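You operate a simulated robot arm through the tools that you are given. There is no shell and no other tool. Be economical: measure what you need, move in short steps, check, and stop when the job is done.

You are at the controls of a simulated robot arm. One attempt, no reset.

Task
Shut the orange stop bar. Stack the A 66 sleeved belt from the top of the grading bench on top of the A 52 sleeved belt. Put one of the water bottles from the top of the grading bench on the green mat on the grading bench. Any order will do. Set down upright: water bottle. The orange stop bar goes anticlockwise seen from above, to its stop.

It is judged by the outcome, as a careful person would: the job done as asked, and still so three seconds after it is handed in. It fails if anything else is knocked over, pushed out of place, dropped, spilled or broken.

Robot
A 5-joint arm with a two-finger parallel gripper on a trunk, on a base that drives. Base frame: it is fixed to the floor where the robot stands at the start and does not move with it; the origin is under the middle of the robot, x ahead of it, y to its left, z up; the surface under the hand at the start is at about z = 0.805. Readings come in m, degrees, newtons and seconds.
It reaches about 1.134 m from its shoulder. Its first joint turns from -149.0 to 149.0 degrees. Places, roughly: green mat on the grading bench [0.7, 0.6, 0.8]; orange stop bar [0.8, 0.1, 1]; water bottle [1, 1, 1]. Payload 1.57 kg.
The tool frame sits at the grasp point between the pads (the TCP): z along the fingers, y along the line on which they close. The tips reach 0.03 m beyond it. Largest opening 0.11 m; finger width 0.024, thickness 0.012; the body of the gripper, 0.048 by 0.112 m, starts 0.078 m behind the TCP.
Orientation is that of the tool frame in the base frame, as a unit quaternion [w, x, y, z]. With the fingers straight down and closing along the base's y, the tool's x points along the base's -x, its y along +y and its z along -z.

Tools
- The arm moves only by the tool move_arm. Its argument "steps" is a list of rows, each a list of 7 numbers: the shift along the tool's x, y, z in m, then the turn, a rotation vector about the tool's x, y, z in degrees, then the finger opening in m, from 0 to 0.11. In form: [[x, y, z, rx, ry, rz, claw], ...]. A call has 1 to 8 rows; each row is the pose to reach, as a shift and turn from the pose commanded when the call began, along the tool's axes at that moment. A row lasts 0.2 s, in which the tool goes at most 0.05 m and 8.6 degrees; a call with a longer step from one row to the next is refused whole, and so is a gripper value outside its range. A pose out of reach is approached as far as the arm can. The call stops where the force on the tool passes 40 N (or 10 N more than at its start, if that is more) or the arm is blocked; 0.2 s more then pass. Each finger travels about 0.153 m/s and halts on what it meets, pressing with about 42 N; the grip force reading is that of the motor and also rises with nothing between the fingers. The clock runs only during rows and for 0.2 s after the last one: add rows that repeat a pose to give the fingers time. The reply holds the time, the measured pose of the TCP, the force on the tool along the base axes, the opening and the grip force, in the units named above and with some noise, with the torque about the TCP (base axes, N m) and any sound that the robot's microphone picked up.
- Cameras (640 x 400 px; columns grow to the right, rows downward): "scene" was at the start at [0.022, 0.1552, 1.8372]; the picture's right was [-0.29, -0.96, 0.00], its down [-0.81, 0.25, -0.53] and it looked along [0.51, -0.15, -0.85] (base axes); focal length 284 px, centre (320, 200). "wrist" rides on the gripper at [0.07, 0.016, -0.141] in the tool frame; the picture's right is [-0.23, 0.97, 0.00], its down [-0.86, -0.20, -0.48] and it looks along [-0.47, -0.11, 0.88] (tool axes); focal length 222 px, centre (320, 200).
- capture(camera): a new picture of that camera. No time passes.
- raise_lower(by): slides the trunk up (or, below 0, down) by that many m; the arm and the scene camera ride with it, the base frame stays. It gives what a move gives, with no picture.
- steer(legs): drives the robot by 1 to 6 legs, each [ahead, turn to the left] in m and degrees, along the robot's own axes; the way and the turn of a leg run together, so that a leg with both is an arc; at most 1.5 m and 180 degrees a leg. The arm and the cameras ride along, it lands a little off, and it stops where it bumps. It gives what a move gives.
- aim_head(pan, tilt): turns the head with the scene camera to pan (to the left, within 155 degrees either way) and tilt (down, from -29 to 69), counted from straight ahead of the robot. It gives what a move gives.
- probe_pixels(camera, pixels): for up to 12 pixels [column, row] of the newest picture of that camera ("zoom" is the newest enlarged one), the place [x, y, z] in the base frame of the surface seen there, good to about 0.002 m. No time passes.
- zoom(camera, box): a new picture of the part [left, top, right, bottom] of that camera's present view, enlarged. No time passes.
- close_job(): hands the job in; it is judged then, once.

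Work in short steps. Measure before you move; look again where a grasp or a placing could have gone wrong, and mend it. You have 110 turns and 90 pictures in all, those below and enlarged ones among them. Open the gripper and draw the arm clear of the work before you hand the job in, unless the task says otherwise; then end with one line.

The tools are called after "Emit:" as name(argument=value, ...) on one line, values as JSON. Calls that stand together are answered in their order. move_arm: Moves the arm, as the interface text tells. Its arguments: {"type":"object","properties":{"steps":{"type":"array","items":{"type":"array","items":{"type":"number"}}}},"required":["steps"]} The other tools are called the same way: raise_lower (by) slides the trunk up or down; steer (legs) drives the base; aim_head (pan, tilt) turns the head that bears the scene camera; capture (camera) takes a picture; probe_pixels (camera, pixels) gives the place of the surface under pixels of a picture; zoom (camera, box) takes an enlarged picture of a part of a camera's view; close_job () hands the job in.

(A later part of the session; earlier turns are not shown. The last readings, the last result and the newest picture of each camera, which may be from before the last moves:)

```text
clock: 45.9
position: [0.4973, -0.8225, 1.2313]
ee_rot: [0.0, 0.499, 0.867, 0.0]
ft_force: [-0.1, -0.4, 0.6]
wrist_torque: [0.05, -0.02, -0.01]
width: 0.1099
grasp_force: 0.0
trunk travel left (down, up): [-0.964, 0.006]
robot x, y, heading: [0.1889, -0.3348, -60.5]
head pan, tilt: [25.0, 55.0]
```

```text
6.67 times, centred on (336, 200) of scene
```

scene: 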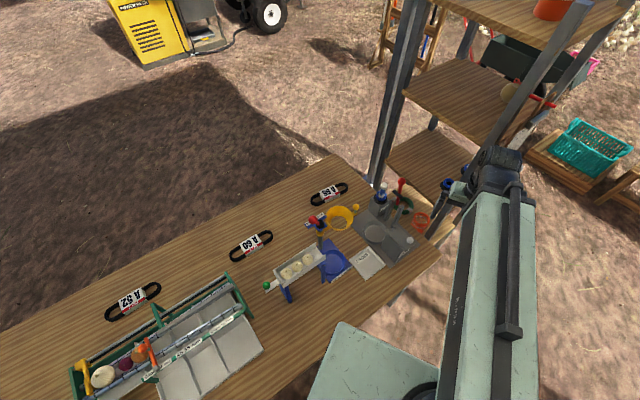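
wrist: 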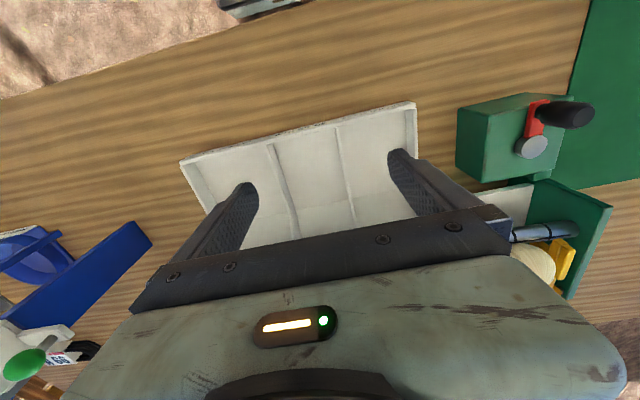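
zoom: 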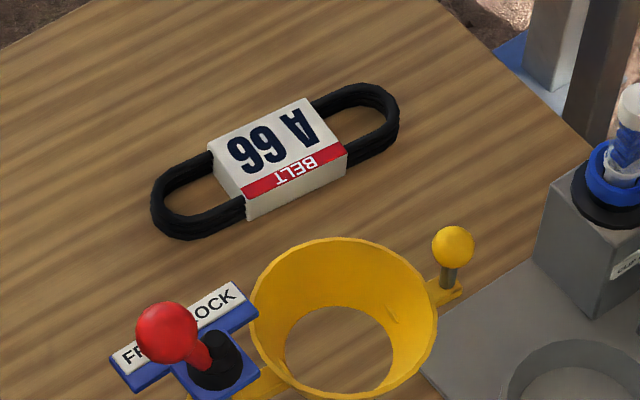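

Emit:
probe_pixels(camera="zoom", pixels=[[310, 100], [210, 148], [345, 148], [246, 196], [250, 216], [275, 148], [385, 100], [165, 205], [345, 243], [455, 240], [165, 325], [195, 305]])

```text
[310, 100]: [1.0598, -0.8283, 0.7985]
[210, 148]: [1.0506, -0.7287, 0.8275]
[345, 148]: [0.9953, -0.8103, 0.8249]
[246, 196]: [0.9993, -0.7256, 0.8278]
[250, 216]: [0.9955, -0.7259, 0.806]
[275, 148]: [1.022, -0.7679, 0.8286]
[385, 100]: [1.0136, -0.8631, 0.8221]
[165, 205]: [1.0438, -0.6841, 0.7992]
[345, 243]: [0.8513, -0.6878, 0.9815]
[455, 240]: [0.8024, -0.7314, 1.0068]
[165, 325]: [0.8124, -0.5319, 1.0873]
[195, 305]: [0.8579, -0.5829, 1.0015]
```

Sleeve: x 0.998–1.051, y −0.81…−0.727, top 0.828. The arm link will pass over the yellow cup (rim ≈0.98–1.0), so I measure the link's underside relative to the TCP.

Emit:
zoom(camera="scene", box=[400, 130, 560, 230])

```text
4.00 times, centred on (480, 180) of scene
```

zoom: 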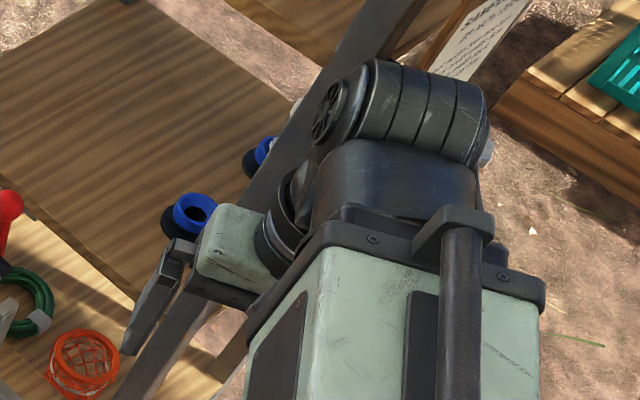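

Emit:
probe_pixels(camera="zoom", pixels=[[340, 255], [300, 290], [262, 330], [430, 100], [230, 240], [210, 280], [135, 345], [400, 190], [270, 240], [460, 225], [300, 20], [225, 350]])

```text
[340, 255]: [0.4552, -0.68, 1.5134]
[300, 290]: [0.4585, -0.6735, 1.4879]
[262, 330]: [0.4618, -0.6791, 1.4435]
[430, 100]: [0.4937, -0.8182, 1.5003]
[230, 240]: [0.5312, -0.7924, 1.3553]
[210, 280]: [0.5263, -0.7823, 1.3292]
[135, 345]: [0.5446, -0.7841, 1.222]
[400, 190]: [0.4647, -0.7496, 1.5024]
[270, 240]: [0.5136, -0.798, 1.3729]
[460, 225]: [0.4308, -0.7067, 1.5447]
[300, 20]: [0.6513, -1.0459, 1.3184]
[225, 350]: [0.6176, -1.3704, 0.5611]
```

Emit:
probe_pixels(camera="zoom", pixels=[[258, 345], [252, 365], [248, 385], [255, 395], [245, 395], [300, 380]])

Emit:
zoom(camera="scene", box=[400, 200, 560, 300])

```text
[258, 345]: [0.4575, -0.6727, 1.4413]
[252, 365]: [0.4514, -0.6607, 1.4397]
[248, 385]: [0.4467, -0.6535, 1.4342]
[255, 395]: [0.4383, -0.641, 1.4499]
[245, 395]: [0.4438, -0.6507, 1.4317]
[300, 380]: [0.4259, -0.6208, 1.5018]
```

```text
4.00 times, centred on (480, 250) of scene
```

zoom: 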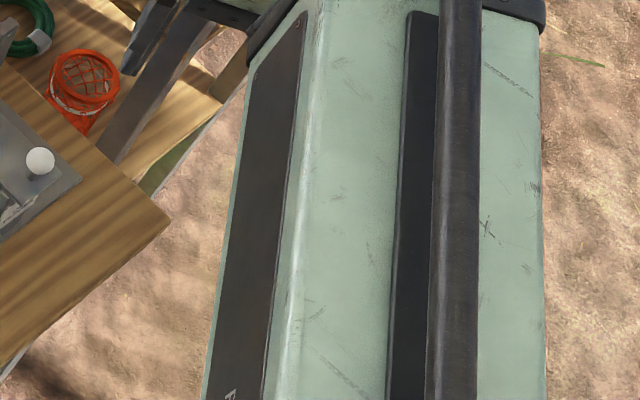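

The link bottom is at TCP+0.20, so with TCP at 0.84 it clears the cup and knobs. I drive 0.08 further ahead for reach margin.

Emit:
steer(legs=[[0.08, 0]])

Emit:
probe_pixels(camera="scene", pixels=[[401, 183], [381, 190]])

```text
clock: 46.9
position: [0.5386, -0.8943, 1.2293]
ee_rot: [-0.002, 0.498, 0.867, 0.001]
ft_force: [0.6, 0.2, -0.5]
wrist_torque: [-0.01, 0.03, 0.0]
width: 0.1102
grasp_force: 0.1
trunk travel left (down, up): [-0.964, 0.006]
robot x, y, heading: [0.2332, -0.4088, -60.4]
head pan, tilt: [25.0, 55.0]
```

```text
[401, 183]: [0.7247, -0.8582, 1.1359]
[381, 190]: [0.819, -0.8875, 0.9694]
```

Lever top is 1.136, below my tips (1.20). I move diagonally toward the belt at height while spinning the tool 33° so the fingers close across the sleeve.

Emit:
move_arm(steps=[[-0.0124, 0.0437, 0, 0, 0, 4.2, 0.11], [-0.0247, 0.0875, 0, 0, 0, 8.3, 0.11], [-0.0371, 0.1312, 0, 0, 0, 12.5, 0.11], [-0.0494, 0.175, 0, 0, 0, 16.7, 0.11], [-0.0618, 0.2187, 0, 0, 0, 20.8, 0.11], [-0.0742, 0.2625, 0, 0, 0, 25, 0.11], [-0.0865, 0.306, 0, 0, 0, 29.1, 0.11], [-0.0989, 0.35, 0, 0, 0, 33.3, 0.11]])

Emit:
capture(camera="wrist")

```text
clock: 48.7
position: [0.8903, -0.8023, 1.2312]
ee_rot: [-0.001, 0.727, 0.687, -0.001]
ft_force: [0.1, -0.5, 0.3]
wrist_torque: [-0.01, 0.04, 0.0]
width: 0.11
grasp_force: 0.1
out of reach, approached as far as the arm can: row 7
trunk travel left (down, up): [-0.964, 0.006]
robot x, y, heading: [0.2346, -0.406, -60.2]
head pan, tilt: [25.0, 55.0]
```

```text
44 pictures are left
```

wrist: 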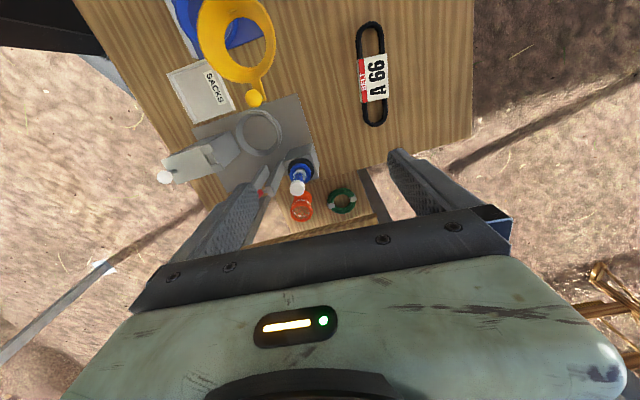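

Spin is right. Now the remaining shift to above the belt centre (1.023,-0.769), then a check picture.

Emit:
move_arm(steps=[[0.0136, 0.0436, 0, 0, 0, 0, 0.11], [0.0272, 0.0871, 0, 0, 0, 0, 0.11], [0.0408, 0.1307, 0, 0, 0, 0, 0.11], [0.0408, 0.1307, 0, 0, 0, 0, 0.11]])

Emit:
raise_lower(by=-0.25)

Emit:
capture(camera="wrist")

Emit:
capture(camera="scene")

```text
clock: 49.7
position: [1.0244, -0.7707, 1.2314]
ee_rot: [-0.002, 0.727, 0.687, 0.0]
ft_force: [0.2, 0.3, -0.5]
wrist_torque: [0.01, -0.03, 0.0]
width: 0.1101
grasp_force: 0.0
out of reach, approached as far as the arm can: row 1
trunk travel left (down, up): [-0.964, 0.006]
robot x, y, heading: [0.2376, -0.4043, -60.2]
head pan, tilt: [25.0, 55.0]
```

```text
clock: 52.3
position: [1.0224, -0.7691, 0.9814]
ee_rot: [-0.002, 0.726, 0.688, -0.001]
ft_force: [-1.0, 0.0, -0.1]
wrist_torque: [0.02, -0.01, 0.01]
width: 0.11
grasp_force: 0.1
trunk travel left (down, up): [-0.714, 0.256]
robot x, y, heading: [0.2331, -0.409, -60.6]
head pan, tilt: [25.0, 55.0]
```

```text
43 pictures are left
```

wrist: 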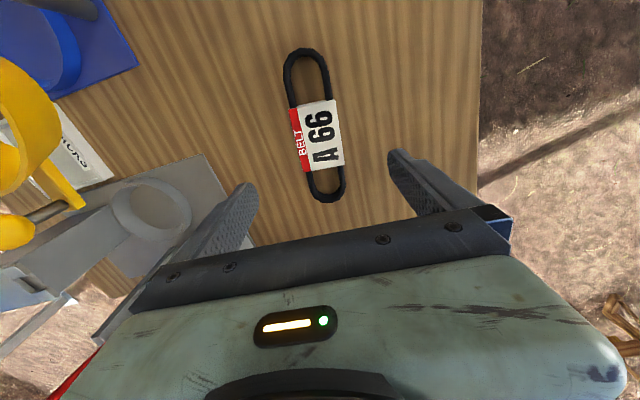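

```text
42 pictures are left
```

scene: 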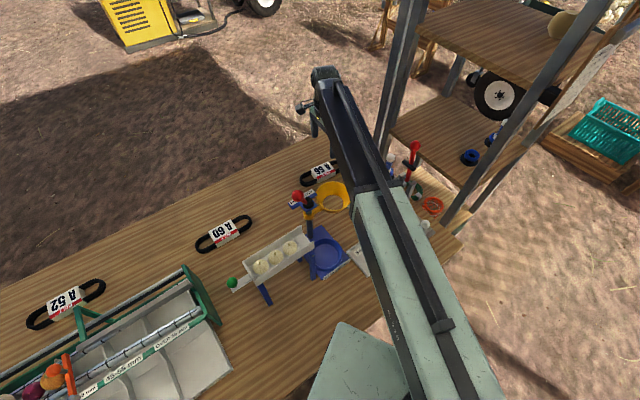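

Belt is centred between the fingers, the arm clears the red knob. I lower the last 0.141 to TCP 0.84.

Emit:
raise_lower(by=-0.1)

Emit:
capture(camera="scene")

Emit:
raise_lower(by=-0.042)

```text
clock: 53.6
position: [1.0236, -0.7691, 0.8812]
ee_rot: [-0.001, 0.726, 0.688, -0.001]
ft_force: [-0.3, -0.1, -0.7]
wrist_torque: [-0.03, 0.02, -0.01]
width: 0.1102
grasp_force: 0.1
trunk travel left (down, up): [-0.614, 0.356]
robot x, y, heading: [0.2353, -0.4066, -60.1]
head pan, tilt: [25.0, 55.0]
```

```text
41 pictures are left
```

scene: 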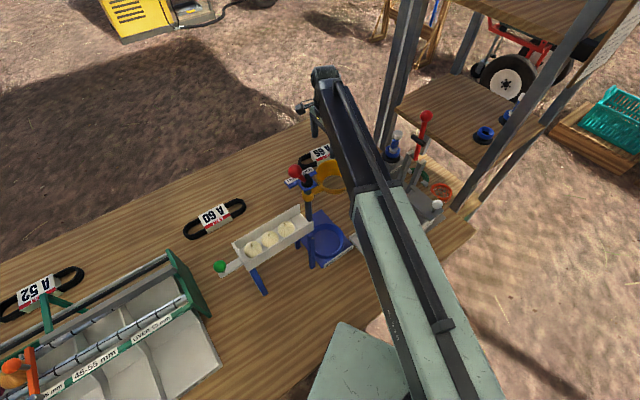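

```text
clock: 54.5
position: [1.0233, -0.7701, 0.8389]
ee_rot: [-0.001, 0.726, 0.687, 0.0]
ft_force: [-0.3, -0.9, 0.7]
wrist_torque: [0.01, 0.03, -0.01]
width: 0.1097
grasp_force: 0.1
trunk travel left (down, up): [-0.572, 0.398]
robot x, y, heading: [0.2371, -0.4054, -60.2]
head pan, tilt: [25.0, 55.0]
```

Tips at 0.809, sleeve top 0.828. I close the fingers.

Emit:
move_arm(steps=[[0, 0, 0, 0, 0, 0, 0.08], [0, 0, 0, 0, 0, 0, 0.06], [0, 0, 0, 0, 0, 0, 0.04], [0, 0, 0, 0, 0, 0, 0.04], [0, 0, 0, 0, 0, 0, 0.04]])

Emit:
raise_lower(by=0.1)

Emit:
capture(camera="wrist")

```text
clock: 55.7
position: [1.0241, -0.7692, 0.8386]
ee_rot: [-0.001, 0.725, 0.688, 0.0]
ft_force: [-1.2, 0.3, 1.5]
wrist_torque: [0.03, -0.03, -0.12]
width: 0.0596
grasp_force: 42.0
trunk travel left (down, up): [-0.572, 0.398]
robot x, y, heading: [0.2374, -0.4098, -60.5]
head pan, tilt: [25.0, 55.0]
```

```text
clock: 57.0
position: [1.0234, -0.7701, 0.9387]
ee_rot: [-0.001, 0.726, 0.688, 0.0]
ft_force: [-0.7, -0.3, -2.1]
wrist_torque: [-0.02, -0.01, -0.01]
width: 0.0593
grasp_force: 41.8
trunk travel left (down, up): [-0.672, 0.298]
robot x, y, heading: [0.237, -0.4103, -60.4]
head pan, tilt: [25.0, 55.0]
```

```text
40 pictures are left
```

wrist: 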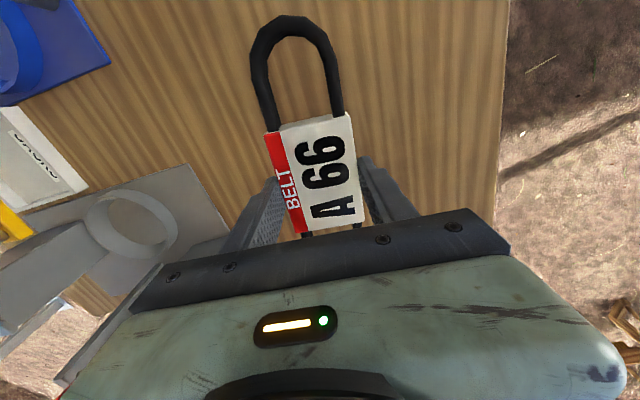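

Belt is held (42 N, 0.059 m). I probe its held pose and remeasure A 52 in the scene.

Emit:
probe_pixels(camera="wrist", pixels=[[268, 137], [350, 115], [362, 218], [302, 230], [315, 175], [300, 22]])

Emit:
raise_lower(by=0.25)

Emit:
aim_head(pan=70, tilt=55)

Emit:
capture(camera="scene")

```text
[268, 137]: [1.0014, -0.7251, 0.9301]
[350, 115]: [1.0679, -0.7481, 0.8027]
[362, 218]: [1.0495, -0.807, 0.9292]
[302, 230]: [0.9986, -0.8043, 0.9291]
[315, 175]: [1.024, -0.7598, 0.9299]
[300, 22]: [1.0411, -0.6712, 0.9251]
```

```text
clock: 59.6
position: [1.0238, -0.7699, 1.1887]
ee_rot: [-0.001, 0.726, 0.688, 0.0]
ft_force: [0.2, -0.2, -0.7]
wrist_torque: [-0.03, 0.0, 0.04]
width: 0.0594
grasp_force: 42.1
trunk travel left (down, up): [-0.922, 0.048]
robot x, y, heading: [0.2375, -0.4105, -60.5]
head pan, tilt: [25.0, 55.0]
```

```text
clock: 60.7
position: [1.0231, -0.7699, 1.1892]
ee_rot: [0.0, 0.726, 0.688, 0.0]
ft_force: [-0.1, -0.6, -1.6]
wrist_torque: [0.01, 0.0, -0.03]
width: 0.0596
grasp_force: 42.0
trunk travel left (down, up): [-0.922, 0.048]
robot x, y, heading: [0.2357, -0.4069, -60.2]
head pan, tilt: [70.0, 55.0]
```

```text
39 pictures are left
```

scene: 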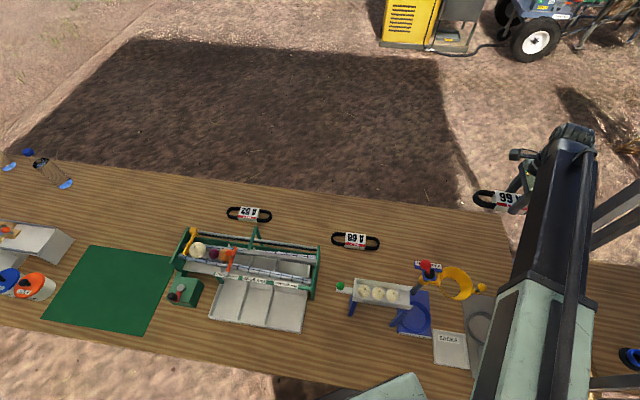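

Held pose: sleeve top at TCP−0.009, centred. I zoom on A 52 to measure its sleeve corners.

Emit:
zoom(camera="scene", box=[210, 190, 290, 240])

```text
8.00 times, centred on (250, 215) of scene
```

zoom: 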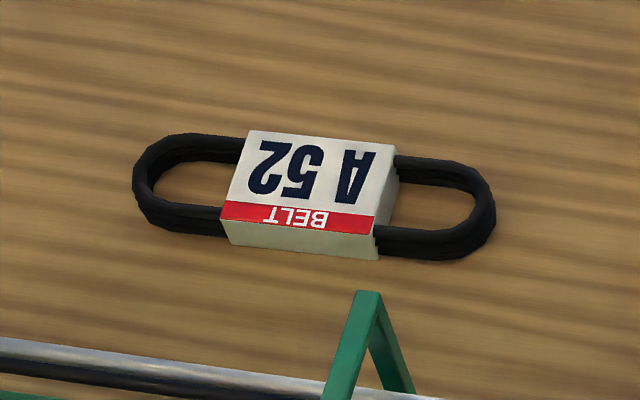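

Emit:
probe_pixels(camera="zoom", pixels=[[251, 135], [390, 150], [371, 228], [224, 210], [305, 180], [140, 185], [490, 210], [368, 295], [230, 225], [368, 240]])

```text
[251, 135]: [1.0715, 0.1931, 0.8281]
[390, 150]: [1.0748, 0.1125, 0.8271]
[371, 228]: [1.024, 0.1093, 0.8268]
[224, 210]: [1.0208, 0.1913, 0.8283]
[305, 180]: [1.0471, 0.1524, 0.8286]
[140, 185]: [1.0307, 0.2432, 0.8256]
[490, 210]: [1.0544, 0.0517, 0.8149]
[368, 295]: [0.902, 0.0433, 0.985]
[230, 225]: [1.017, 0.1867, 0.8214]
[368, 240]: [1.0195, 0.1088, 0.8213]
```

A 52 centre (1.048,0.1515), yaw about 5° from the held belt. I raise, retract the arm, reverse and turn to face the bench nearer A 52.

Emit:
raise_lower(by=0.042)

Emit:
move_arm(steps=[[0.0154, -0.0387, 0, 0, 0, 0, 0.04], [0.0309, -0.0774, 0, 0, 0, 0, 0.04], [0.0463, -0.1161, 0, 0, 0, 0, 0.04], [0.0617, -0.1548, 0, 0, 0, 0, 0.04], [0.0772, -0.1936, 0, 0, 0, 0, 0.04], [0.0926, -0.2323, 0, 0, 0, 0, 0.04]])

Emit:
steer(legs=[[-0.3, 0], [0, 60.3]])

Emit:
steer(legs=[[0.12, 0]])

Emit:
capture(camera="wrist")

```text
clock: 61.6
position: [1.0232, -0.7695, 1.2303]
ee_rot: [-0.002, 0.726, 0.688, 0.0]
ft_force: [-0.1, -0.3, -1.9]
wrist_torque: [0.01, 0.02, -0.01]
width: 0.0592
grasp_force: 41.9
trunk travel left (down, up): [-0.964, 0.006]
robot x, y, heading: [0.2349, -0.4076, -60.3]
head pan, tilt: [70.0, 55.0]
```

```text
clock: 63.0
position: [0.7967, -0.6649, 1.2303]
ee_rot: [-0.001, 0.726, 0.688, 0.002]
ft_force: [-0.2, -0.9, -1.5]
wrist_torque: [-0.03, -0.05, 0.01]
width: 0.0593
grasp_force: 41.7
trunk travel left (down, up): [-0.964, 0.006]
robot x, y, heading: [0.2371, -0.4078, -60.1]
head pan, tilt: [70.0, 55.0]
```

```text
clock: 67.7
position: [0.5805, 0.2265, 1.2307]
ee_rot: [-0.001, 0.277, 0.961, -0.001]
ft_force: [0.1, 0.1, -2.3]
wrist_torque: [-0.06, -0.01, -0.01]
width: 0.0589
grasp_force: 41.9
trunk travel left (down, up): [-0.964, 0.006]
robot x, y, heading: [0.0833, -0.1376, -0.0]
head pan, tilt: [70.0, 55.0]
```

```text
clock: 69.0
position: [0.7049, 0.227, 1.2299]
ee_rot: [0.0, 0.276, 0.961, -0.001]
ft_force: [0.2, 0.1, -2.1]
wrist_torque: [0.0, 0.04, 0.0]
width: 0.0592
grasp_force: 41.7
trunk travel left (down, up): [-0.964, 0.006]
robot x, y, heading: [0.2027, -0.1375, 0.1]
head pan, tilt: [70.0, 55.0]
```

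```text
37 pictures are left
```

wrist: 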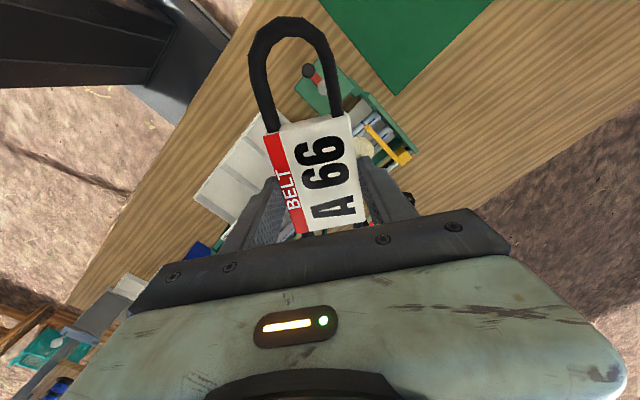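

Tool y is at 57.9°; I need 2.2°, so spin +55.7° about tool z while moving to above (1.048,0.150).

Emit:
move_arm(steps=[[-0.0414, 0.0146, 0, 0, 0, 7, 0.04], [-0.0829, 0.0292, 0, 0, 0, 14, 0.04], [-0.1243, 0.0438, 0, 0, 0, 21, 0.04], [-0.1657, 0.0584, 0, 0, 0, 28, 0.04], [-0.2071, 0.073, 0, 0, 0, 35, 0.04], [-0.2486, 0.0876, 0, 0, 0, 42, 0.04], [-0.29, 0.1022, 0, 0, 0, 49, 0.04], [-0.3314, 0.1168, 0, 0, 0, 55.7, 0.04]])

Emit:
raise_lower(by=-0.25)

Emit:
capture(camera="wrist")

Emit:
aim_head(pan=10, tilt=55)

Emit:
capture(camera="scene")

```text
clock: 70.8
position: [1.0465, 0.1475, 1.2306]
ee_rot: [-0.002, 0.694, 0.72, -0.001]
ft_force: [0.0, 0.3, -2.0]
wrist_torque: [0.02, 0.03, 0.01]
width: 0.0592
grasp_force: 42.6
trunk travel left (down, up): [-0.964, 0.006]
robot x, y, heading: [0.2058, -0.1329, 0.1]
head pan, tilt: [70.0, 55.0]
```

```text
clock: 73.3
position: [1.0447, 0.1475, 0.9824]
ee_rot: [-0.001, 0.694, 0.72, -0.001]
ft_force: [0.4, 0.2, -0.9]
wrist_torque: [0.0, -0.02, 0.01]
width: 0.0591
grasp_force: 42.1
trunk travel left (down, up): [-0.714, 0.256]
robot x, y, heading: [0.2052, -0.1391, 0.1]
head pan, tilt: [70.0, 55.0]
```

```text
36 pictures are left
```

wrist: 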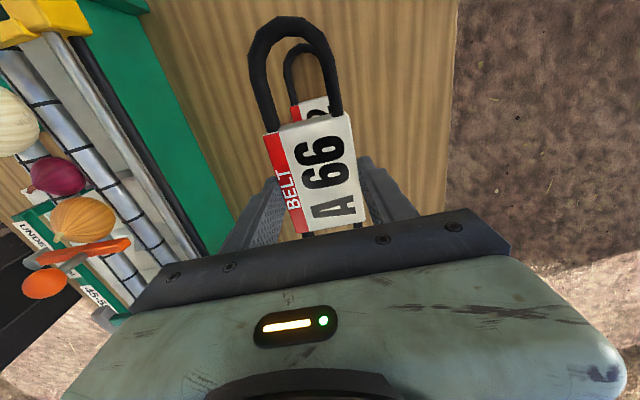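

```text
clock: 74.6
position: [1.0452, 0.1477, 0.9814]
ee_rot: [-0.001, 0.694, 0.72, -0.001]
ft_force: [-0.1, 1.2, -1.9]
wrist_torque: [0.0, -0.01, -0.02]
width: 0.0595
grasp_force: 42.1
trunk travel left (down, up): [-0.714, 0.256]
robot x, y, heading: [0.2053, -0.1376, 0.1]
head pan, tilt: [10.0, 55.0]
```

```text
35 pictures are left
```

scene: 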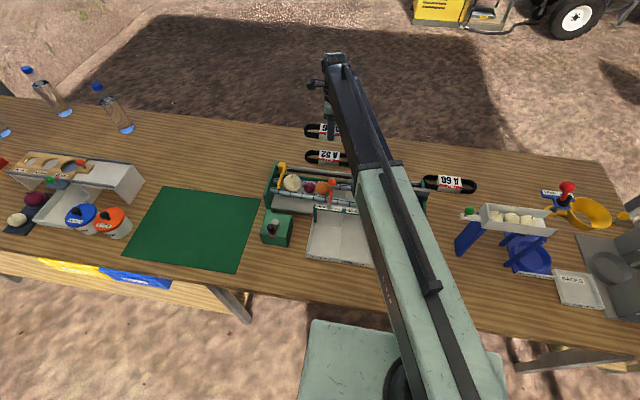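

The belts line up in the wrist view. I correct 3 mm and lower to about 4 mm above contact.

Emit:
move_arm(steps=[[0.0024, 0.003, 0, 0, 0, 0, 0.04], [0.0024, 0.003, 0, 0, 0, 0, 0.04]])

Emit:
raise_lower(by=-0.108)

Emit:
capture(camera="wrist")

```text
clock: 75.2
position: [1.0474, 0.1493, 0.9815]
ee_rot: [0.0, 0.694, 0.72, -0.001]
ft_force: [-0.2, 1.0, -2.2]
wrist_torque: [-0.01, 0.01, 0.0]
width: 0.0592
grasp_force: 42.2
trunk travel left (down, up): [-0.714, 0.256]
robot x, y, heading: [0.2033, -0.1354, 0.4]
head pan, tilt: [10.0, 55.0]
```

```text
clock: 76.6
position: [1.0487, 0.1508, 0.8732]
ee_rot: [-0.001, 0.693, 0.72, -0.001]
ft_force: [-0.1, -0.6, -1.9]
wrist_torque: [-0.01, 0.02, -0.01]
width: 0.0597
grasp_force: 42.9
trunk travel left (down, up): [-0.606, 0.364]
robot x, y, heading: [0.2022, -0.137, 0.3]
head pan, tilt: [10.0, 55.0]
```

```text
34 pictures are left
```

wrist: 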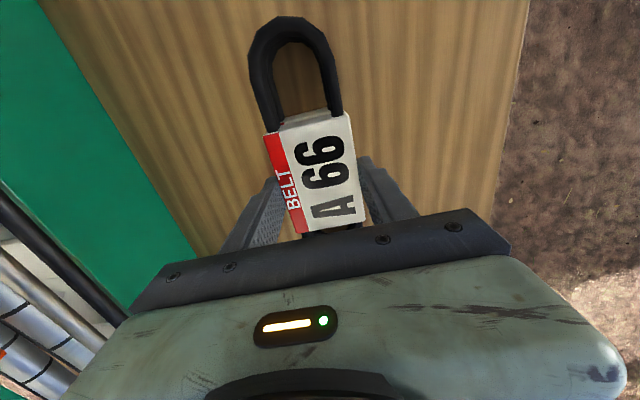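

Well aligned. I lower in millimetre steps until contact.

Emit:
raise_lower(by=-0.004)

Emit:
raise_lower(by=-0.002)

```text
clock: 77.2
position: [1.0477, 0.1491, 0.8687]
ee_rot: [-0.001, 0.693, 0.721, -0.001]
ft_force: [-0.6, -0.7, -1.7]
wrist_torque: [0.03, 0.02, 0.02]
width: 0.0592
grasp_force: 41.7
trunk travel left (down, up): [-0.602, 0.368]
robot x, y, heading: [0.2055, -0.1413, 0.1]
head pan, tilt: [10.0, 55.0]
```

```text
clock: 77.7
position: [1.0475, 0.1501, 0.8687]
ee_rot: [0.001, 0.694, 0.72, 0.0]
ft_force: [6.1, 2.4, 16.7]
wrist_torque: [0.41, -0.18, -0.17]
width: 0.0593
grasp_force: 42.6
trunk travel left (down, up): [-0.6, 0.37]
robot x, y, heading: [0.2055, -0.137, 0.5]
head pan, tilt: [10.0, 55.0]
```

Contact at 16.7 N. I ease up 1 mm and open the fingers a little, then raise.

Emit:
raise_lower(by=0.001)

Emit:
move_arm(steps=[[0, 0, 0, 0, 0, 0, 0.062], [0, 0, 0, 0, 0, 0, 0.07], [0, 0, 0, 0, 0, 0, 0.085], [0, 0, 0, 0, 0, 0, 0.085]])

Emit:
raise_lower(by=0.15)

Emit:
capture(camera="wrist")

```text
clock: 78.2
position: [1.0478, 0.1494, 0.8682]
ee_rot: [-0.001, 0.693, 0.721, -0.001]
ft_force: [2.0, 1.1, 5.6]
wrist_torque: [0.38, -0.24, -0.06]
width: 0.0593
grasp_force: 42.4
trunk travel left (down, up): [-0.601, 0.369]
robot x, y, heading: [0.2056, -0.1386, 0.4]
head pan, tilt: [10.0, 55.0]
```

```text
clock: 79.2
position: [1.0478, 0.1497, 0.8674]
ee_rot: [0.0, 0.694, 0.72, 0.0]
ft_force: [0.8, 0.7, -0.9]
wrist_torque: [0.04, 0.01, 0.02]
width: 0.0852
grasp_force: 0.0
trunk travel left (down, up): [-0.601, 0.369]
robot x, y, heading: [0.2033, -0.1375, -0.1]
head pan, tilt: [10.0, 55.0]
```

```text
clock: 81.0
position: [1.0482, 0.1497, 1.0174]
ee_rot: [-0.001, 0.693, 0.721, -0.001]
ft_force: [0.2, -0.1, 0.4]
wrist_torque: [0.0, -0.01, 0.01]
width: 0.0851
grasp_force: 0.0
trunk travel left (down, up): [-0.751, 0.219]
robot x, y, heading: [0.2054, -0.1365, 0.3]
head pan, tilt: [10.0, 55.0]
```

```text
33 pictures are left
```

wrist: 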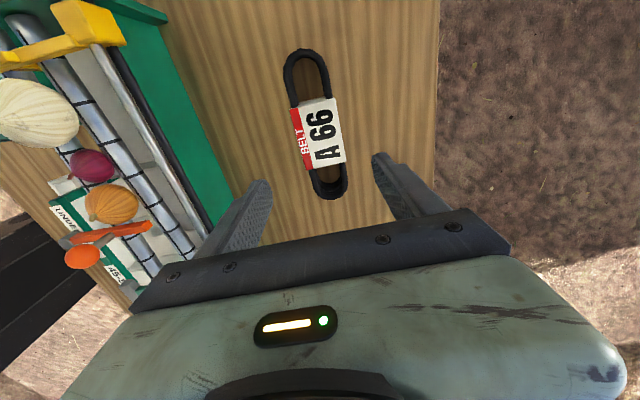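

A 66 rests on A 52. Now I raise, retract, and drive left toward the bottles.

Emit:
raise_lower(by=0.21)

Emit:
move_arm(steps=[[-0.0129, -0.0432, 0, 0, 0, 0, 0.085], [-0.0258, -0.0863, 0, 0, 0, 0, 0.085], [-0.0387, -0.1295, 0, 0, 0, 0, 0.085], [-0.0516, -0.1727, 0, 0, 0, 0, 0.085], [-0.0645, -0.2158, 0, 0, 0, 0, 0.085], [-0.0774, -0.259, 0, 0, 0, 0, 0.085]])

Emit:
steer(legs=[[-0.2, 0], [0, 75], [0.5, 0]])

Emit:
aim_head(pan=-60, tilt=50)

Emit:
capture(camera="scene")

```text
clock: 83.2
position: [1.0484, 0.1499, 1.2273]
ee_rot: [0.0, 0.693, 0.721, 0.0]
ft_force: [-0.4, 0.0, -0.2]
wrist_torque: [-0.04, -0.03, 0.04]
width: 0.0848
grasp_force: 0.0
trunk travel left (down, up): [-0.961, 0.009]
robot x, y, heading: [0.2035, -0.1324, 0.3]
head pan, tilt: [10.0, 55.0]
```

```text
clock: 84.6
position: [0.7926, 0.0655, 1.2285]
ee_rot: [-0.002, 0.694, 0.72, -0.001]
ft_force: [0.3, 0.3, -0.1]
wrist_torque: [0.0, 0.02, 0.0]
width: 0.0849
grasp_force: 0.1
trunk travel left (down, up): [-0.961, 0.009]
robot x, y, heading: [0.2066, -0.1349, 0.4]
head pan, tilt: [10.0, 55.0]
```

```text
clock: 92.1
position: [0.0561, 0.9804, 1.2269]
ee_rot: [0.001, 0.097, 0.995, -0.002]
ft_force: [-0.4, 0.1, -0.7]
wrist_torque: [-0.01, 0.04, 0.0]
width: 0.085
grasp_force: 0.1
trunk travel left (down, up): [-0.961, 0.009]
robot x, y, heading: [0.1118, 0.359, 76.3]
head pan, tilt: [10.0, 55.0]
```

```text
clock: 93.5
position: [0.0563, 0.9797, 1.2275]
ee_rot: [-0.001, 0.098, 0.995, 0.0]
ft_force: [-0.3, 0.4, -0.6]
wrist_torque: [0.04, 0.02, 0.01]
width: 0.0851
grasp_force: 0.0
trunk travel left (down, up): [-0.961, 0.009]
robot x, y, heading: [0.1142, 0.361, 76.3]
head pan, tilt: [-60.0, 50.0]
```

```text
32 pictures are left
```

scene: 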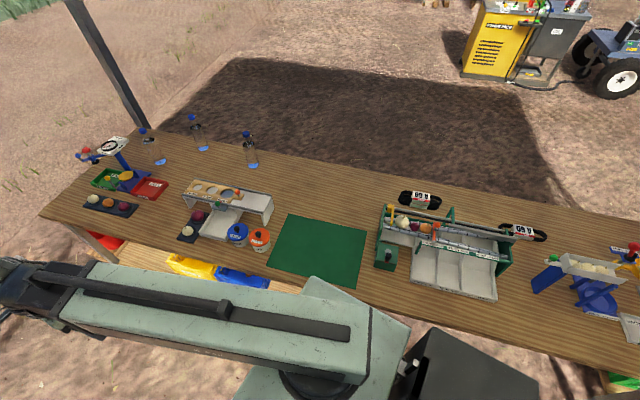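

The stack looks right at (420,200). I continue 0.38 ahead, then turn right toward the bottle.

Emit:
steer(legs=[[0.38, 0], [0, -50]])

Emit:
aim_head(pan=0, tilt=50)

Emit:
capture(camera="scene")

```text
clock: 95.6
position: [0.1232, 1.277, 1.2274]
ee_rot: [-0.001, 0.096, 0.995, -0.001]
ft_force: [1.0, 0.1, 0.1]
wrist_torque: [-0.01, 0.04, 0.0]
width: 0.0851
grasp_force: 0.0
trunk travel left (down, up): [-0.961, 0.009]
robot x, y, heading: [0.1814, 0.6571, 76.6]
head pan, tilt: [-60.0, 50.0]
stopped in leg 1: the robot was blocked; the commanded pose is now the measured one
```

```text
clock: 96.9
position: [0.1231, 1.2776, 1.2276]
ee_rot: [0.0, 0.096, 0.995, 0.0]
ft_force: [-0.6, 0.0, -0.4]
wrist_torque: [0.0, 0.0, 0.0]
width: 0.0849
grasp_force: 0.1
trunk travel left (down, up): [-0.961, 0.009]
robot x, y, heading: [0.1798, 0.6584, 76.6]
head pan, tilt: [0.0, 50.0]
```

```text
31 pictures are left
```

scene: 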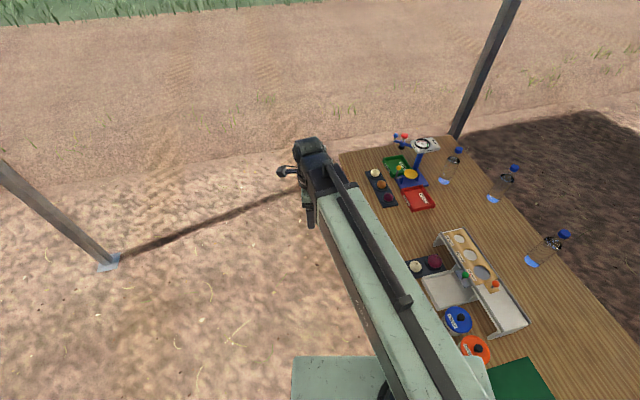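

The robot was blocked near the lower shelf at (0.18,0.66). I reverse, straighten to run parallel to the bench and go further left.

Emit:
steer(legs=[[-0.25, 0], [0, 13.6]])

Emit:
aim_head(pan=-60, tilt=60)

Emit:
capture(camera="scene")

```text
clock: 99.5
position: [-0.08, 1.0035, 1.2276]
ee_rot: [-0.001, -0.022, 1.0, 0.0]
ft_force: [0.2, 0.0, 0.3]
wrist_torque: [0.02, 0.04, 0.01]
width: 0.0849
grasp_force: 0.0
trunk travel left (down, up): [-0.961, 0.009]
robot x, y, heading: [0.1276, 0.4186, 89.4]
head pan, tilt: [0.0, 50.0]
```

```text
clock: 100.8
position: [-0.0794, 1.005, 1.2271]
ee_rot: [0.0, -0.023, 1.0, 0.0]
ft_force: [-0.6, -0.5, 0.4]
wrist_torque: [0.0, 0.02, -0.02]
width: 0.0849
grasp_force: 0.0
trunk travel left (down, up): [-0.961, 0.009]
robot x, y, heading: [0.1226, 0.418, 89.7]
head pan, tilt: [-60.0, 60.0]
```

```text
30 pictures are left
```

scene: 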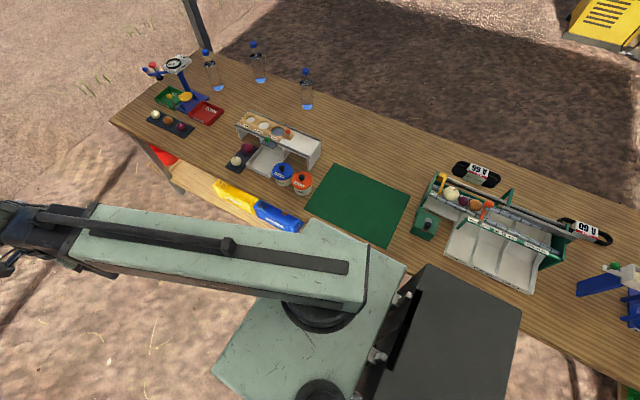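

Crates look in place. I probe the shelf edge, crates, mat corners and bottle.

Emit:
probe_pixels(camera="scene", pixels=[[200, 195], [240, 205], [265, 218], [335, 165], [409, 196], [385, 245], [308, 212], [305, 72], [307, 105], [285, 168], [303, 178], [170, 62]])

Emit:
zoom(camera="scene", box=[230, 50, 410, 200])

```text
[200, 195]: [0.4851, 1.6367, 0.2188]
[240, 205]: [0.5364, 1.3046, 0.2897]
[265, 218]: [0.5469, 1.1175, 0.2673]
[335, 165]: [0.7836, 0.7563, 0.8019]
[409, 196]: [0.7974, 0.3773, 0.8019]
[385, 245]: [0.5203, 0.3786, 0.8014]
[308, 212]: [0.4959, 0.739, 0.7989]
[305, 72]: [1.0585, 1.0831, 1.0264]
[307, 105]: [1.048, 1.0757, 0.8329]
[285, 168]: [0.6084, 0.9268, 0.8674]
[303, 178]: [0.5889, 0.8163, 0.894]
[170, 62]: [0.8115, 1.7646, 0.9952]
```

```text
2.67 times, centred on (320, 125) of scene
```

zoom: 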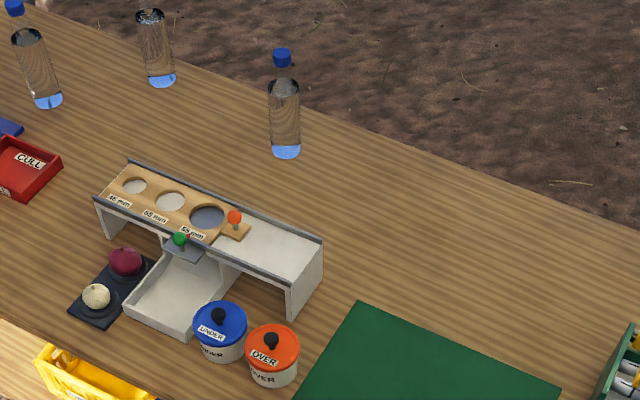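

Mat spans x 0.51–0.79, y 0.38–0.75; the nearest bottle is at about (1.055,1.08), cap top ≈1.03. I drive along the bench and turn to face it.

Emit:
steer(legs=[[0.52, 0], [0, -75]])

Emit:
aim_head(pan=-15, tilt=50)

Emit:
capture(camera="scene")

```text
clock: 106.0
position: [0.4213, 1.4909, 1.2283]
ee_rot: [-0.001, 0.382, 0.924, -0.001]
ft_force: [-0.1, 0.5, 0.0]
wrist_torque: [-0.02, 0.03, 0.04]
width: 0.0851
grasp_force: 0.1
trunk travel left (down, up): [-0.961, 0.009]
robot x, y, heading: [0.1159, 0.9588, 50.9]
head pan, tilt: [-60.0, 60.0]
stopped in leg 2: the robot was blocked; the commanded pose is now the measured one
```

```text
clock: 107.1
position: [0.4179, 1.4921, 1.2283]
ee_rot: [0.0, 0.38, 0.925, -0.001]
ft_force: [0.3, 0.1, 0.6]
wrist_torque: [-0.01, 0.01, 0.02]
width: 0.0848
grasp_force: 0.1
trunk travel left (down, up): [-0.961, 0.009]
robot x, y, heading: [0.1149, 0.9559, 50.9]
head pan, tilt: [-15.0, 50.0]
```

```text
28 pictures are left
```

scene: 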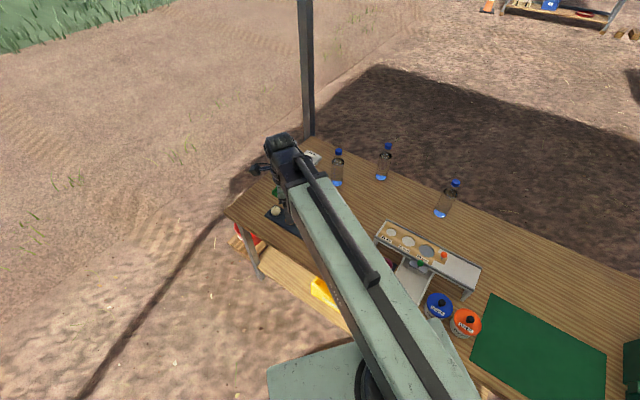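

The base corner met the lower shelf, so I must stay parallel to the bench. I weave closer: turn to 100°, reverse, straighten to 90°, and come ahead again.

Emit:
steer(legs=[[0, 49], [-0.4, 0], [0, -10], [0.4, 0]])

Emit:
aim_head(pan=-75, tilt=50)

Emit:
capture(camera="scene")

```text
clock: 114.7
position: [0.0762, 1.5701, 1.2269]
ee_rot: [0.0, 0.046, 0.999, -0.002]
ft_force: [0.0, 0.3, -0.3]
wrist_torque: [-0.02, 0.04, -0.02]
width: 0.0853
grasp_force: 0.1
trunk travel left (down, up): [-0.961, 0.009]
robot x, y, heading: [0.1859, 0.9573, 90.9]
head pan, tilt: [-15.0, 50.0]
```

```text
clock: 116.0
position: [0.0752, 1.5699, 1.2291]
ee_rot: [-0.001, 0.045, 0.999, -0.001]
ft_force: [-0.7, 0.3, 0.6]
wrist_torque: [-0.01, 0.01, 0.03]
width: 0.0851
grasp_force: 0.0
trunk travel left (down, up): [-0.961, 0.009]
robot x, y, heading: [0.1864, 0.9596, 91.0]
head pan, tilt: [-75.0, 50.0]
```

```text
27 pictures are left
```

scene: 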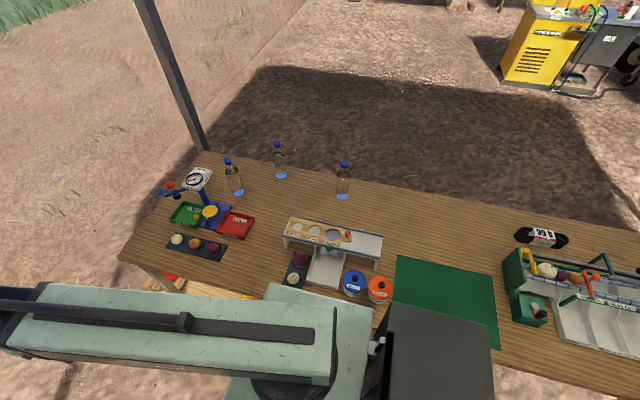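

Robot at (0.186,0.959); the bottle is now 0.88 m away. I zoom on it to measure.

Emit:
zoom(camera="scene", box=[300, 150, 396, 210])

```text
6.67 times, centred on (348, 180) of scene
```

zoom: 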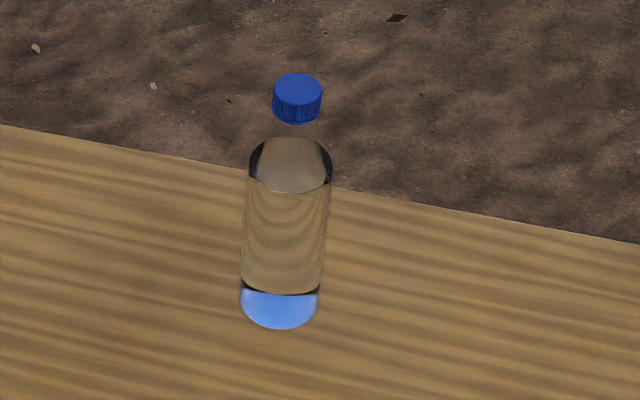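

Emit:
probe_pixels(camera="zoom", pixels=[[297, 83], [297, 76], [280, 85], [314, 88], [297, 108], [297, 118], [285, 270], [280, 315], [280, 327], [290, 180], [297, 132]])

```text
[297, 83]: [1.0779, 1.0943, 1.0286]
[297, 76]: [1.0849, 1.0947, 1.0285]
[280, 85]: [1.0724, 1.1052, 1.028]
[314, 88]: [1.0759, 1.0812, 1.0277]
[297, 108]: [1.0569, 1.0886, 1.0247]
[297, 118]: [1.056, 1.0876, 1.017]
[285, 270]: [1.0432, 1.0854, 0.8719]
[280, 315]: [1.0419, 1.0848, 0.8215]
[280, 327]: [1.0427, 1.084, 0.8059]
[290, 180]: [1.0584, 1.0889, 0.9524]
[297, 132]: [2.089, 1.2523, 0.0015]
```

Bottle axis ≈(1.073,1.093), cap z 1.008–1.028. I swing the arm round at height via (0.6,1.5) toward the bottle.

Emit:
move_arm(steps=[[-0.0481, -0.002, 0, 0, 0, 0, 0.085], [-0.0962, -0.0041, 0, 0, 0, 0, 0.085], [-0.1443, -0.0061, 0, 0, 0, 0, 0.085], [-0.1924, -0.0081, 0, 0, 0, 0, 0.085], [-0.2405, -0.0102, 0, 0, 0, 0, 0.085], [-0.2886, -0.0122, 0, 0, 0, 0, 0.085], [-0.3367, -0.0143, 0, 0, 0, 0, 0.085], [-0.3849, -0.0163, 0, 0, 0, 0, 0.085]])

Emit:
move_arm(steps=[[-0.0481, -0.002, 0, 0, 0, 0, 0.085], [-0.0962, -0.0041, 0, 0, 0, 0, 0.085], [-0.1443, -0.0061, 0, 0, 0, 0, 0.085], [-0.1834, -0.034, 0, 0, 0, 0, 0.085], [-0.2224, -0.0619, 0, 0, 0, 0, 0.085], [-0.2615, -0.0898, 0, 0, 0, 0, 0.085], [-0.3005, -0.1177, 0, 0, 0, 0, 0.085], [-0.3396, -0.1456, 0, 0, 0, 0, 0.085]])

```text
clock: 117.8
position: [0.4596, 1.5195, 1.2274]
ee_rot: [0.0, 0.046, 0.999, -0.001]
ft_force: [0.2, 0.2, 0.4]
wrist_torque: [-0.02, -0.03, 0.0]
width: 0.0851
grasp_force: 0.1
trunk travel left (down, up): [-0.961, 0.009]
robot x, y, heading: [0.1876, 0.9579, 90.9]
head pan, tilt: [-75.0, 50.0]
```

```text
clock: 119.6
position: [0.7839, 1.3427, 1.2277]
ee_rot: [0.0, 0.045, 0.999, 0.0]
ft_force: [0.2, -0.1, -0.2]
wrist_torque: [0.01, 0.03, 0.01]
width: 0.0852
grasp_force: 0.2
trunk travel left (down, up): [-0.961, 0.009]
robot x, y, heading: [0.1841, 0.9608, 90.8]
head pan, tilt: [-75.0, 50.0]
```

Now the last leg to above the bottle at (1.073,1.093).

Emit:
move_arm(steps=[[-0.0388, -0.0279, 0, 0, 0, 0, 0.085], [-0.0775, -0.0558, 0, 0, 0, 0, 0.085], [-0.1163, -0.0836, 0, 0, 0, 0, 0.085], [-0.155, -0.1115, 0, 0, 0, 0, 0.085], [-0.1938, -0.1394, 0, 0, 0, 0, 0.085], [-0.2325, -0.1673, 0, 0, 0, 0, 0.085], [-0.2713, -0.1951, 0, 0, 0, 0, 0.085], [-0.31, -0.223, 0, 0, 0, 0, 0.085]])

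Emit:
capture(camera="wrist")

Emit:
capture(camera="scene")

```text
clock: 121.4
position: [1.0715, 1.0912, 1.2278]
ee_rot: [-0.001, 0.044, 0.999, -0.001]
ft_force: [0.5, 0.0, 0.7]
wrist_torque: [-0.03, 0.0, 0.0]
width: 0.085
grasp_force: 0.1
trunk travel left (down, up): [-0.961, 0.009]
robot x, y, heading: [0.1872, 0.964, 90.7]
head pan, tilt: [-75.0, 50.0]
```

```text
25 pictures are left
```

wrist: 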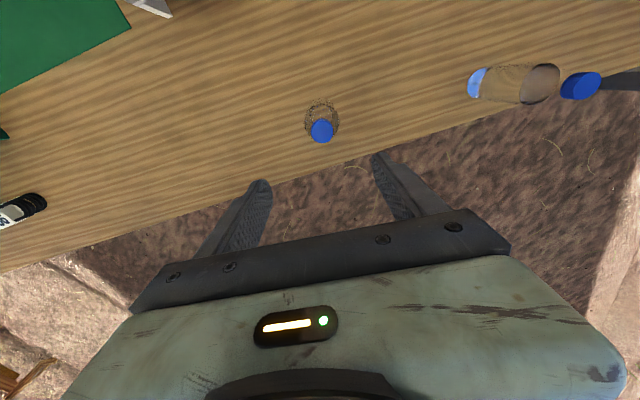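

```text
24 pictures are left
```

scene: 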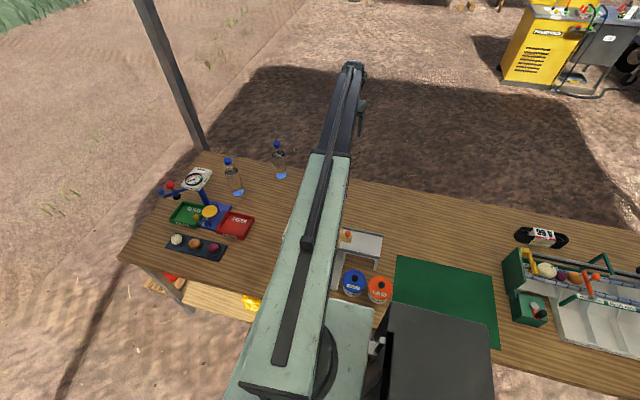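

The cap is at (321,131) in the wrist view; I probe it and lower partway.

Emit:
probe_pixels(camera="wrist", pixels=[[321, 131], [312, 131], [331, 131], [321, 122], [321, 140]])

Emit:
raise_lower(by=-0.13)

Emit:
capture(camera="wrist")

```text
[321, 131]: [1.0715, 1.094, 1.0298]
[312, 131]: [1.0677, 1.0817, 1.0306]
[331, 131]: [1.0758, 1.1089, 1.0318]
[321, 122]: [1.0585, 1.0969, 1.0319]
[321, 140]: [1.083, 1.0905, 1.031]
```

```text
clock: 123.0
position: [1.0714, 1.0936, 1.0976]
ee_rot: [0.0, 0.046, 0.999, -0.002]
ft_force: [-0.8, 0.3, 0.0]
wrist_torque: [0.01, -0.02, -0.01]
width: 0.085
grasp_force: 0.1
trunk travel left (down, up): [-0.831, 0.139]
robot x, y, heading: [0.1858, 0.9618, 91.0]
head pan, tilt: [-75.0, 50.0]
```

```text
23 pictures are left
```

wrist: 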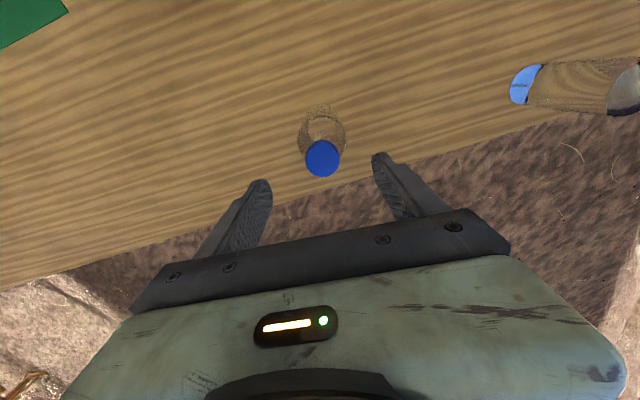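

The cap is centred under the TCP. I lower to TCP 1.014 and close.

Emit:
raise_lower(by=-0.083)

Emit:
move_arm(steps=[[0, 0, 0, 0, 0, 0, 0.06], [0, 0, 0, 0, 0, 0, 0.045], [0, 0, 0, 0, 0, 0, 0.03], [0, 0, 0, 0, 0, 0, 0.015], [0, 0, 0, 0, 0, 0, 0.015], [0, 0, 0, 0, 0, 0, 0.015]])

Emit:
raise_lower(by=0.03)

Emit:
capture(camera="wrist")

```text
clock: 124.2
position: [1.0701, 1.0922, 1.0155]
ee_rot: [0.001, 0.045, 0.999, -0.001]
ft_force: [0.3, 0.2, -0.2]
wrist_torque: [-0.02, 0.0, 0.01]
width: 0.0851
grasp_force: 0.0
trunk travel left (down, up): [-0.748, 0.222]
robot x, y, heading: [0.1871, 0.9605, 90.9]
head pan, tilt: [-75.0, 50.0]
```

```text
clock: 125.5
position: [1.0713, 1.0929, 1.0144]
ee_rot: [0.001, 0.045, 0.999, -0.001]
ft_force: [1.1, -0.2, 2.4]
wrist_torque: [0.0, -0.09, 0.01]
width: 0.0396
grasp_force: 41.5
trunk travel left (down, up): [-0.748, 0.222]
robot x, y, heading: [0.1845, 0.9631, 91.1]
head pan, tilt: [-75.0, 50.0]
```

```text
clock: 126.3
position: [1.072, 1.0915, 1.045]
ee_rot: [0.0, 0.045, 0.999, -0.001]
ft_force: [0.0, -0.3, -5.3]
wrist_torque: [0.01, 0.03, -0.03]
width: 0.0329
grasp_force: 41.2
trunk travel left (down, up): [-0.778, 0.192]
robot x, y, heading: [0.1838, 0.963, 90.9]
head pan, tilt: [-75.0, 50.0]
```

```text
22 pictures are left
```

wrist: 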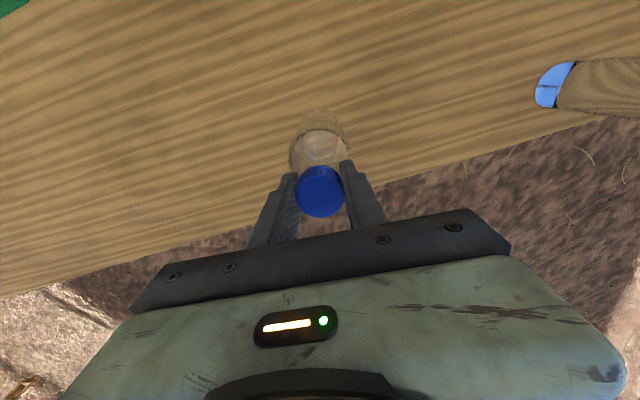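

Width changed 0.040→0.033 (tips slid from shoulder to cap), weight 5 N is carried. I probe the cap top height to know the held offset.

Emit:
probe_pixels(camera="wrist", pixels=[[320, 185], [320, 200], [310, 185], [332, 185]])

Emit:
zoom(camera="scene", box=[300, 100, 420, 220])

```text
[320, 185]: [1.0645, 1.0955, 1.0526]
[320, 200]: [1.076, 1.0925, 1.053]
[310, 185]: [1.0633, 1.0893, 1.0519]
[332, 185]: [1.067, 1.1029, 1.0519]
```

```text
3.33 times, centred on (360, 160) of scene
```

zoom: 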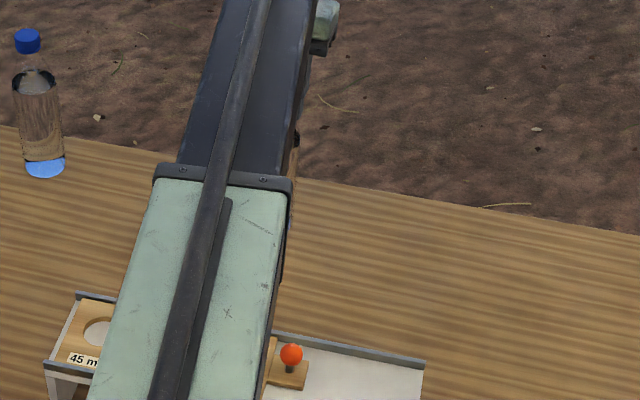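

The bottle hangs with its bottom at TCP−0.223. I lift further and check the hold.

Emit:
raise_lower(by=0.14)

Emit:
capture(camera="wrist")

Emit:
zoom(camera="scene", box=[360, 220, 520, 350])

```text
clock: 128.0
position: [1.0717, 1.0924, 1.1842]
ee_rot: [0.0, 0.045, 0.999, -0.001]
ft_force: [0.6, -0.8, -4.6]
wrist_torque: [0.0, 0.01, 0.02]
width: 0.0327
grasp_force: 41.1
trunk travel left (down, up): [-0.918, 0.052]
robot x, y, heading: [0.1853, 0.9594, 90.9]
head pan, tilt: [-75.0, 50.0]
```

```text
20 pictures are left
```

wrist: 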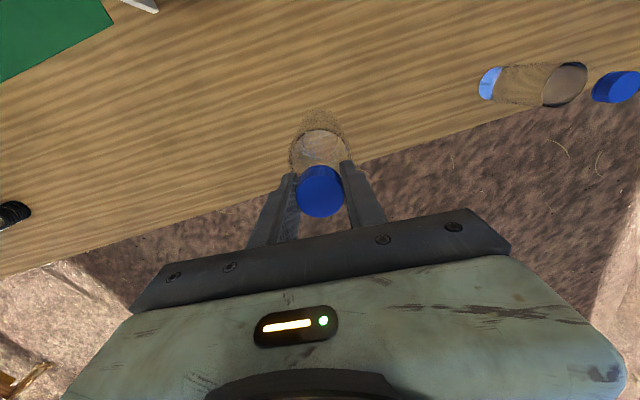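

```text
3.08 times, centred on (440, 285) of scene
```

zoom: 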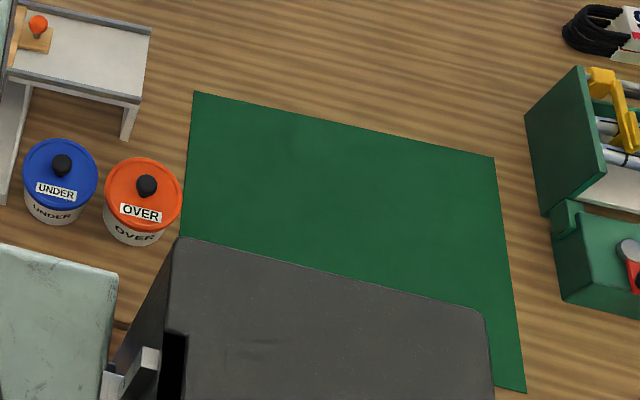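

Hold is stable. I check the dark box height of the robot's rear, which the arm may pass.

Emit:
probe_pixels(camera="scene", pixels=[[440, 330], [480, 302], [405, 285], [340, 385]])

```text
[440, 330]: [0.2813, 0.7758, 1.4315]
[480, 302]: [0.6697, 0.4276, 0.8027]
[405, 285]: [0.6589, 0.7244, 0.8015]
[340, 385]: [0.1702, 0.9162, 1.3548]
```

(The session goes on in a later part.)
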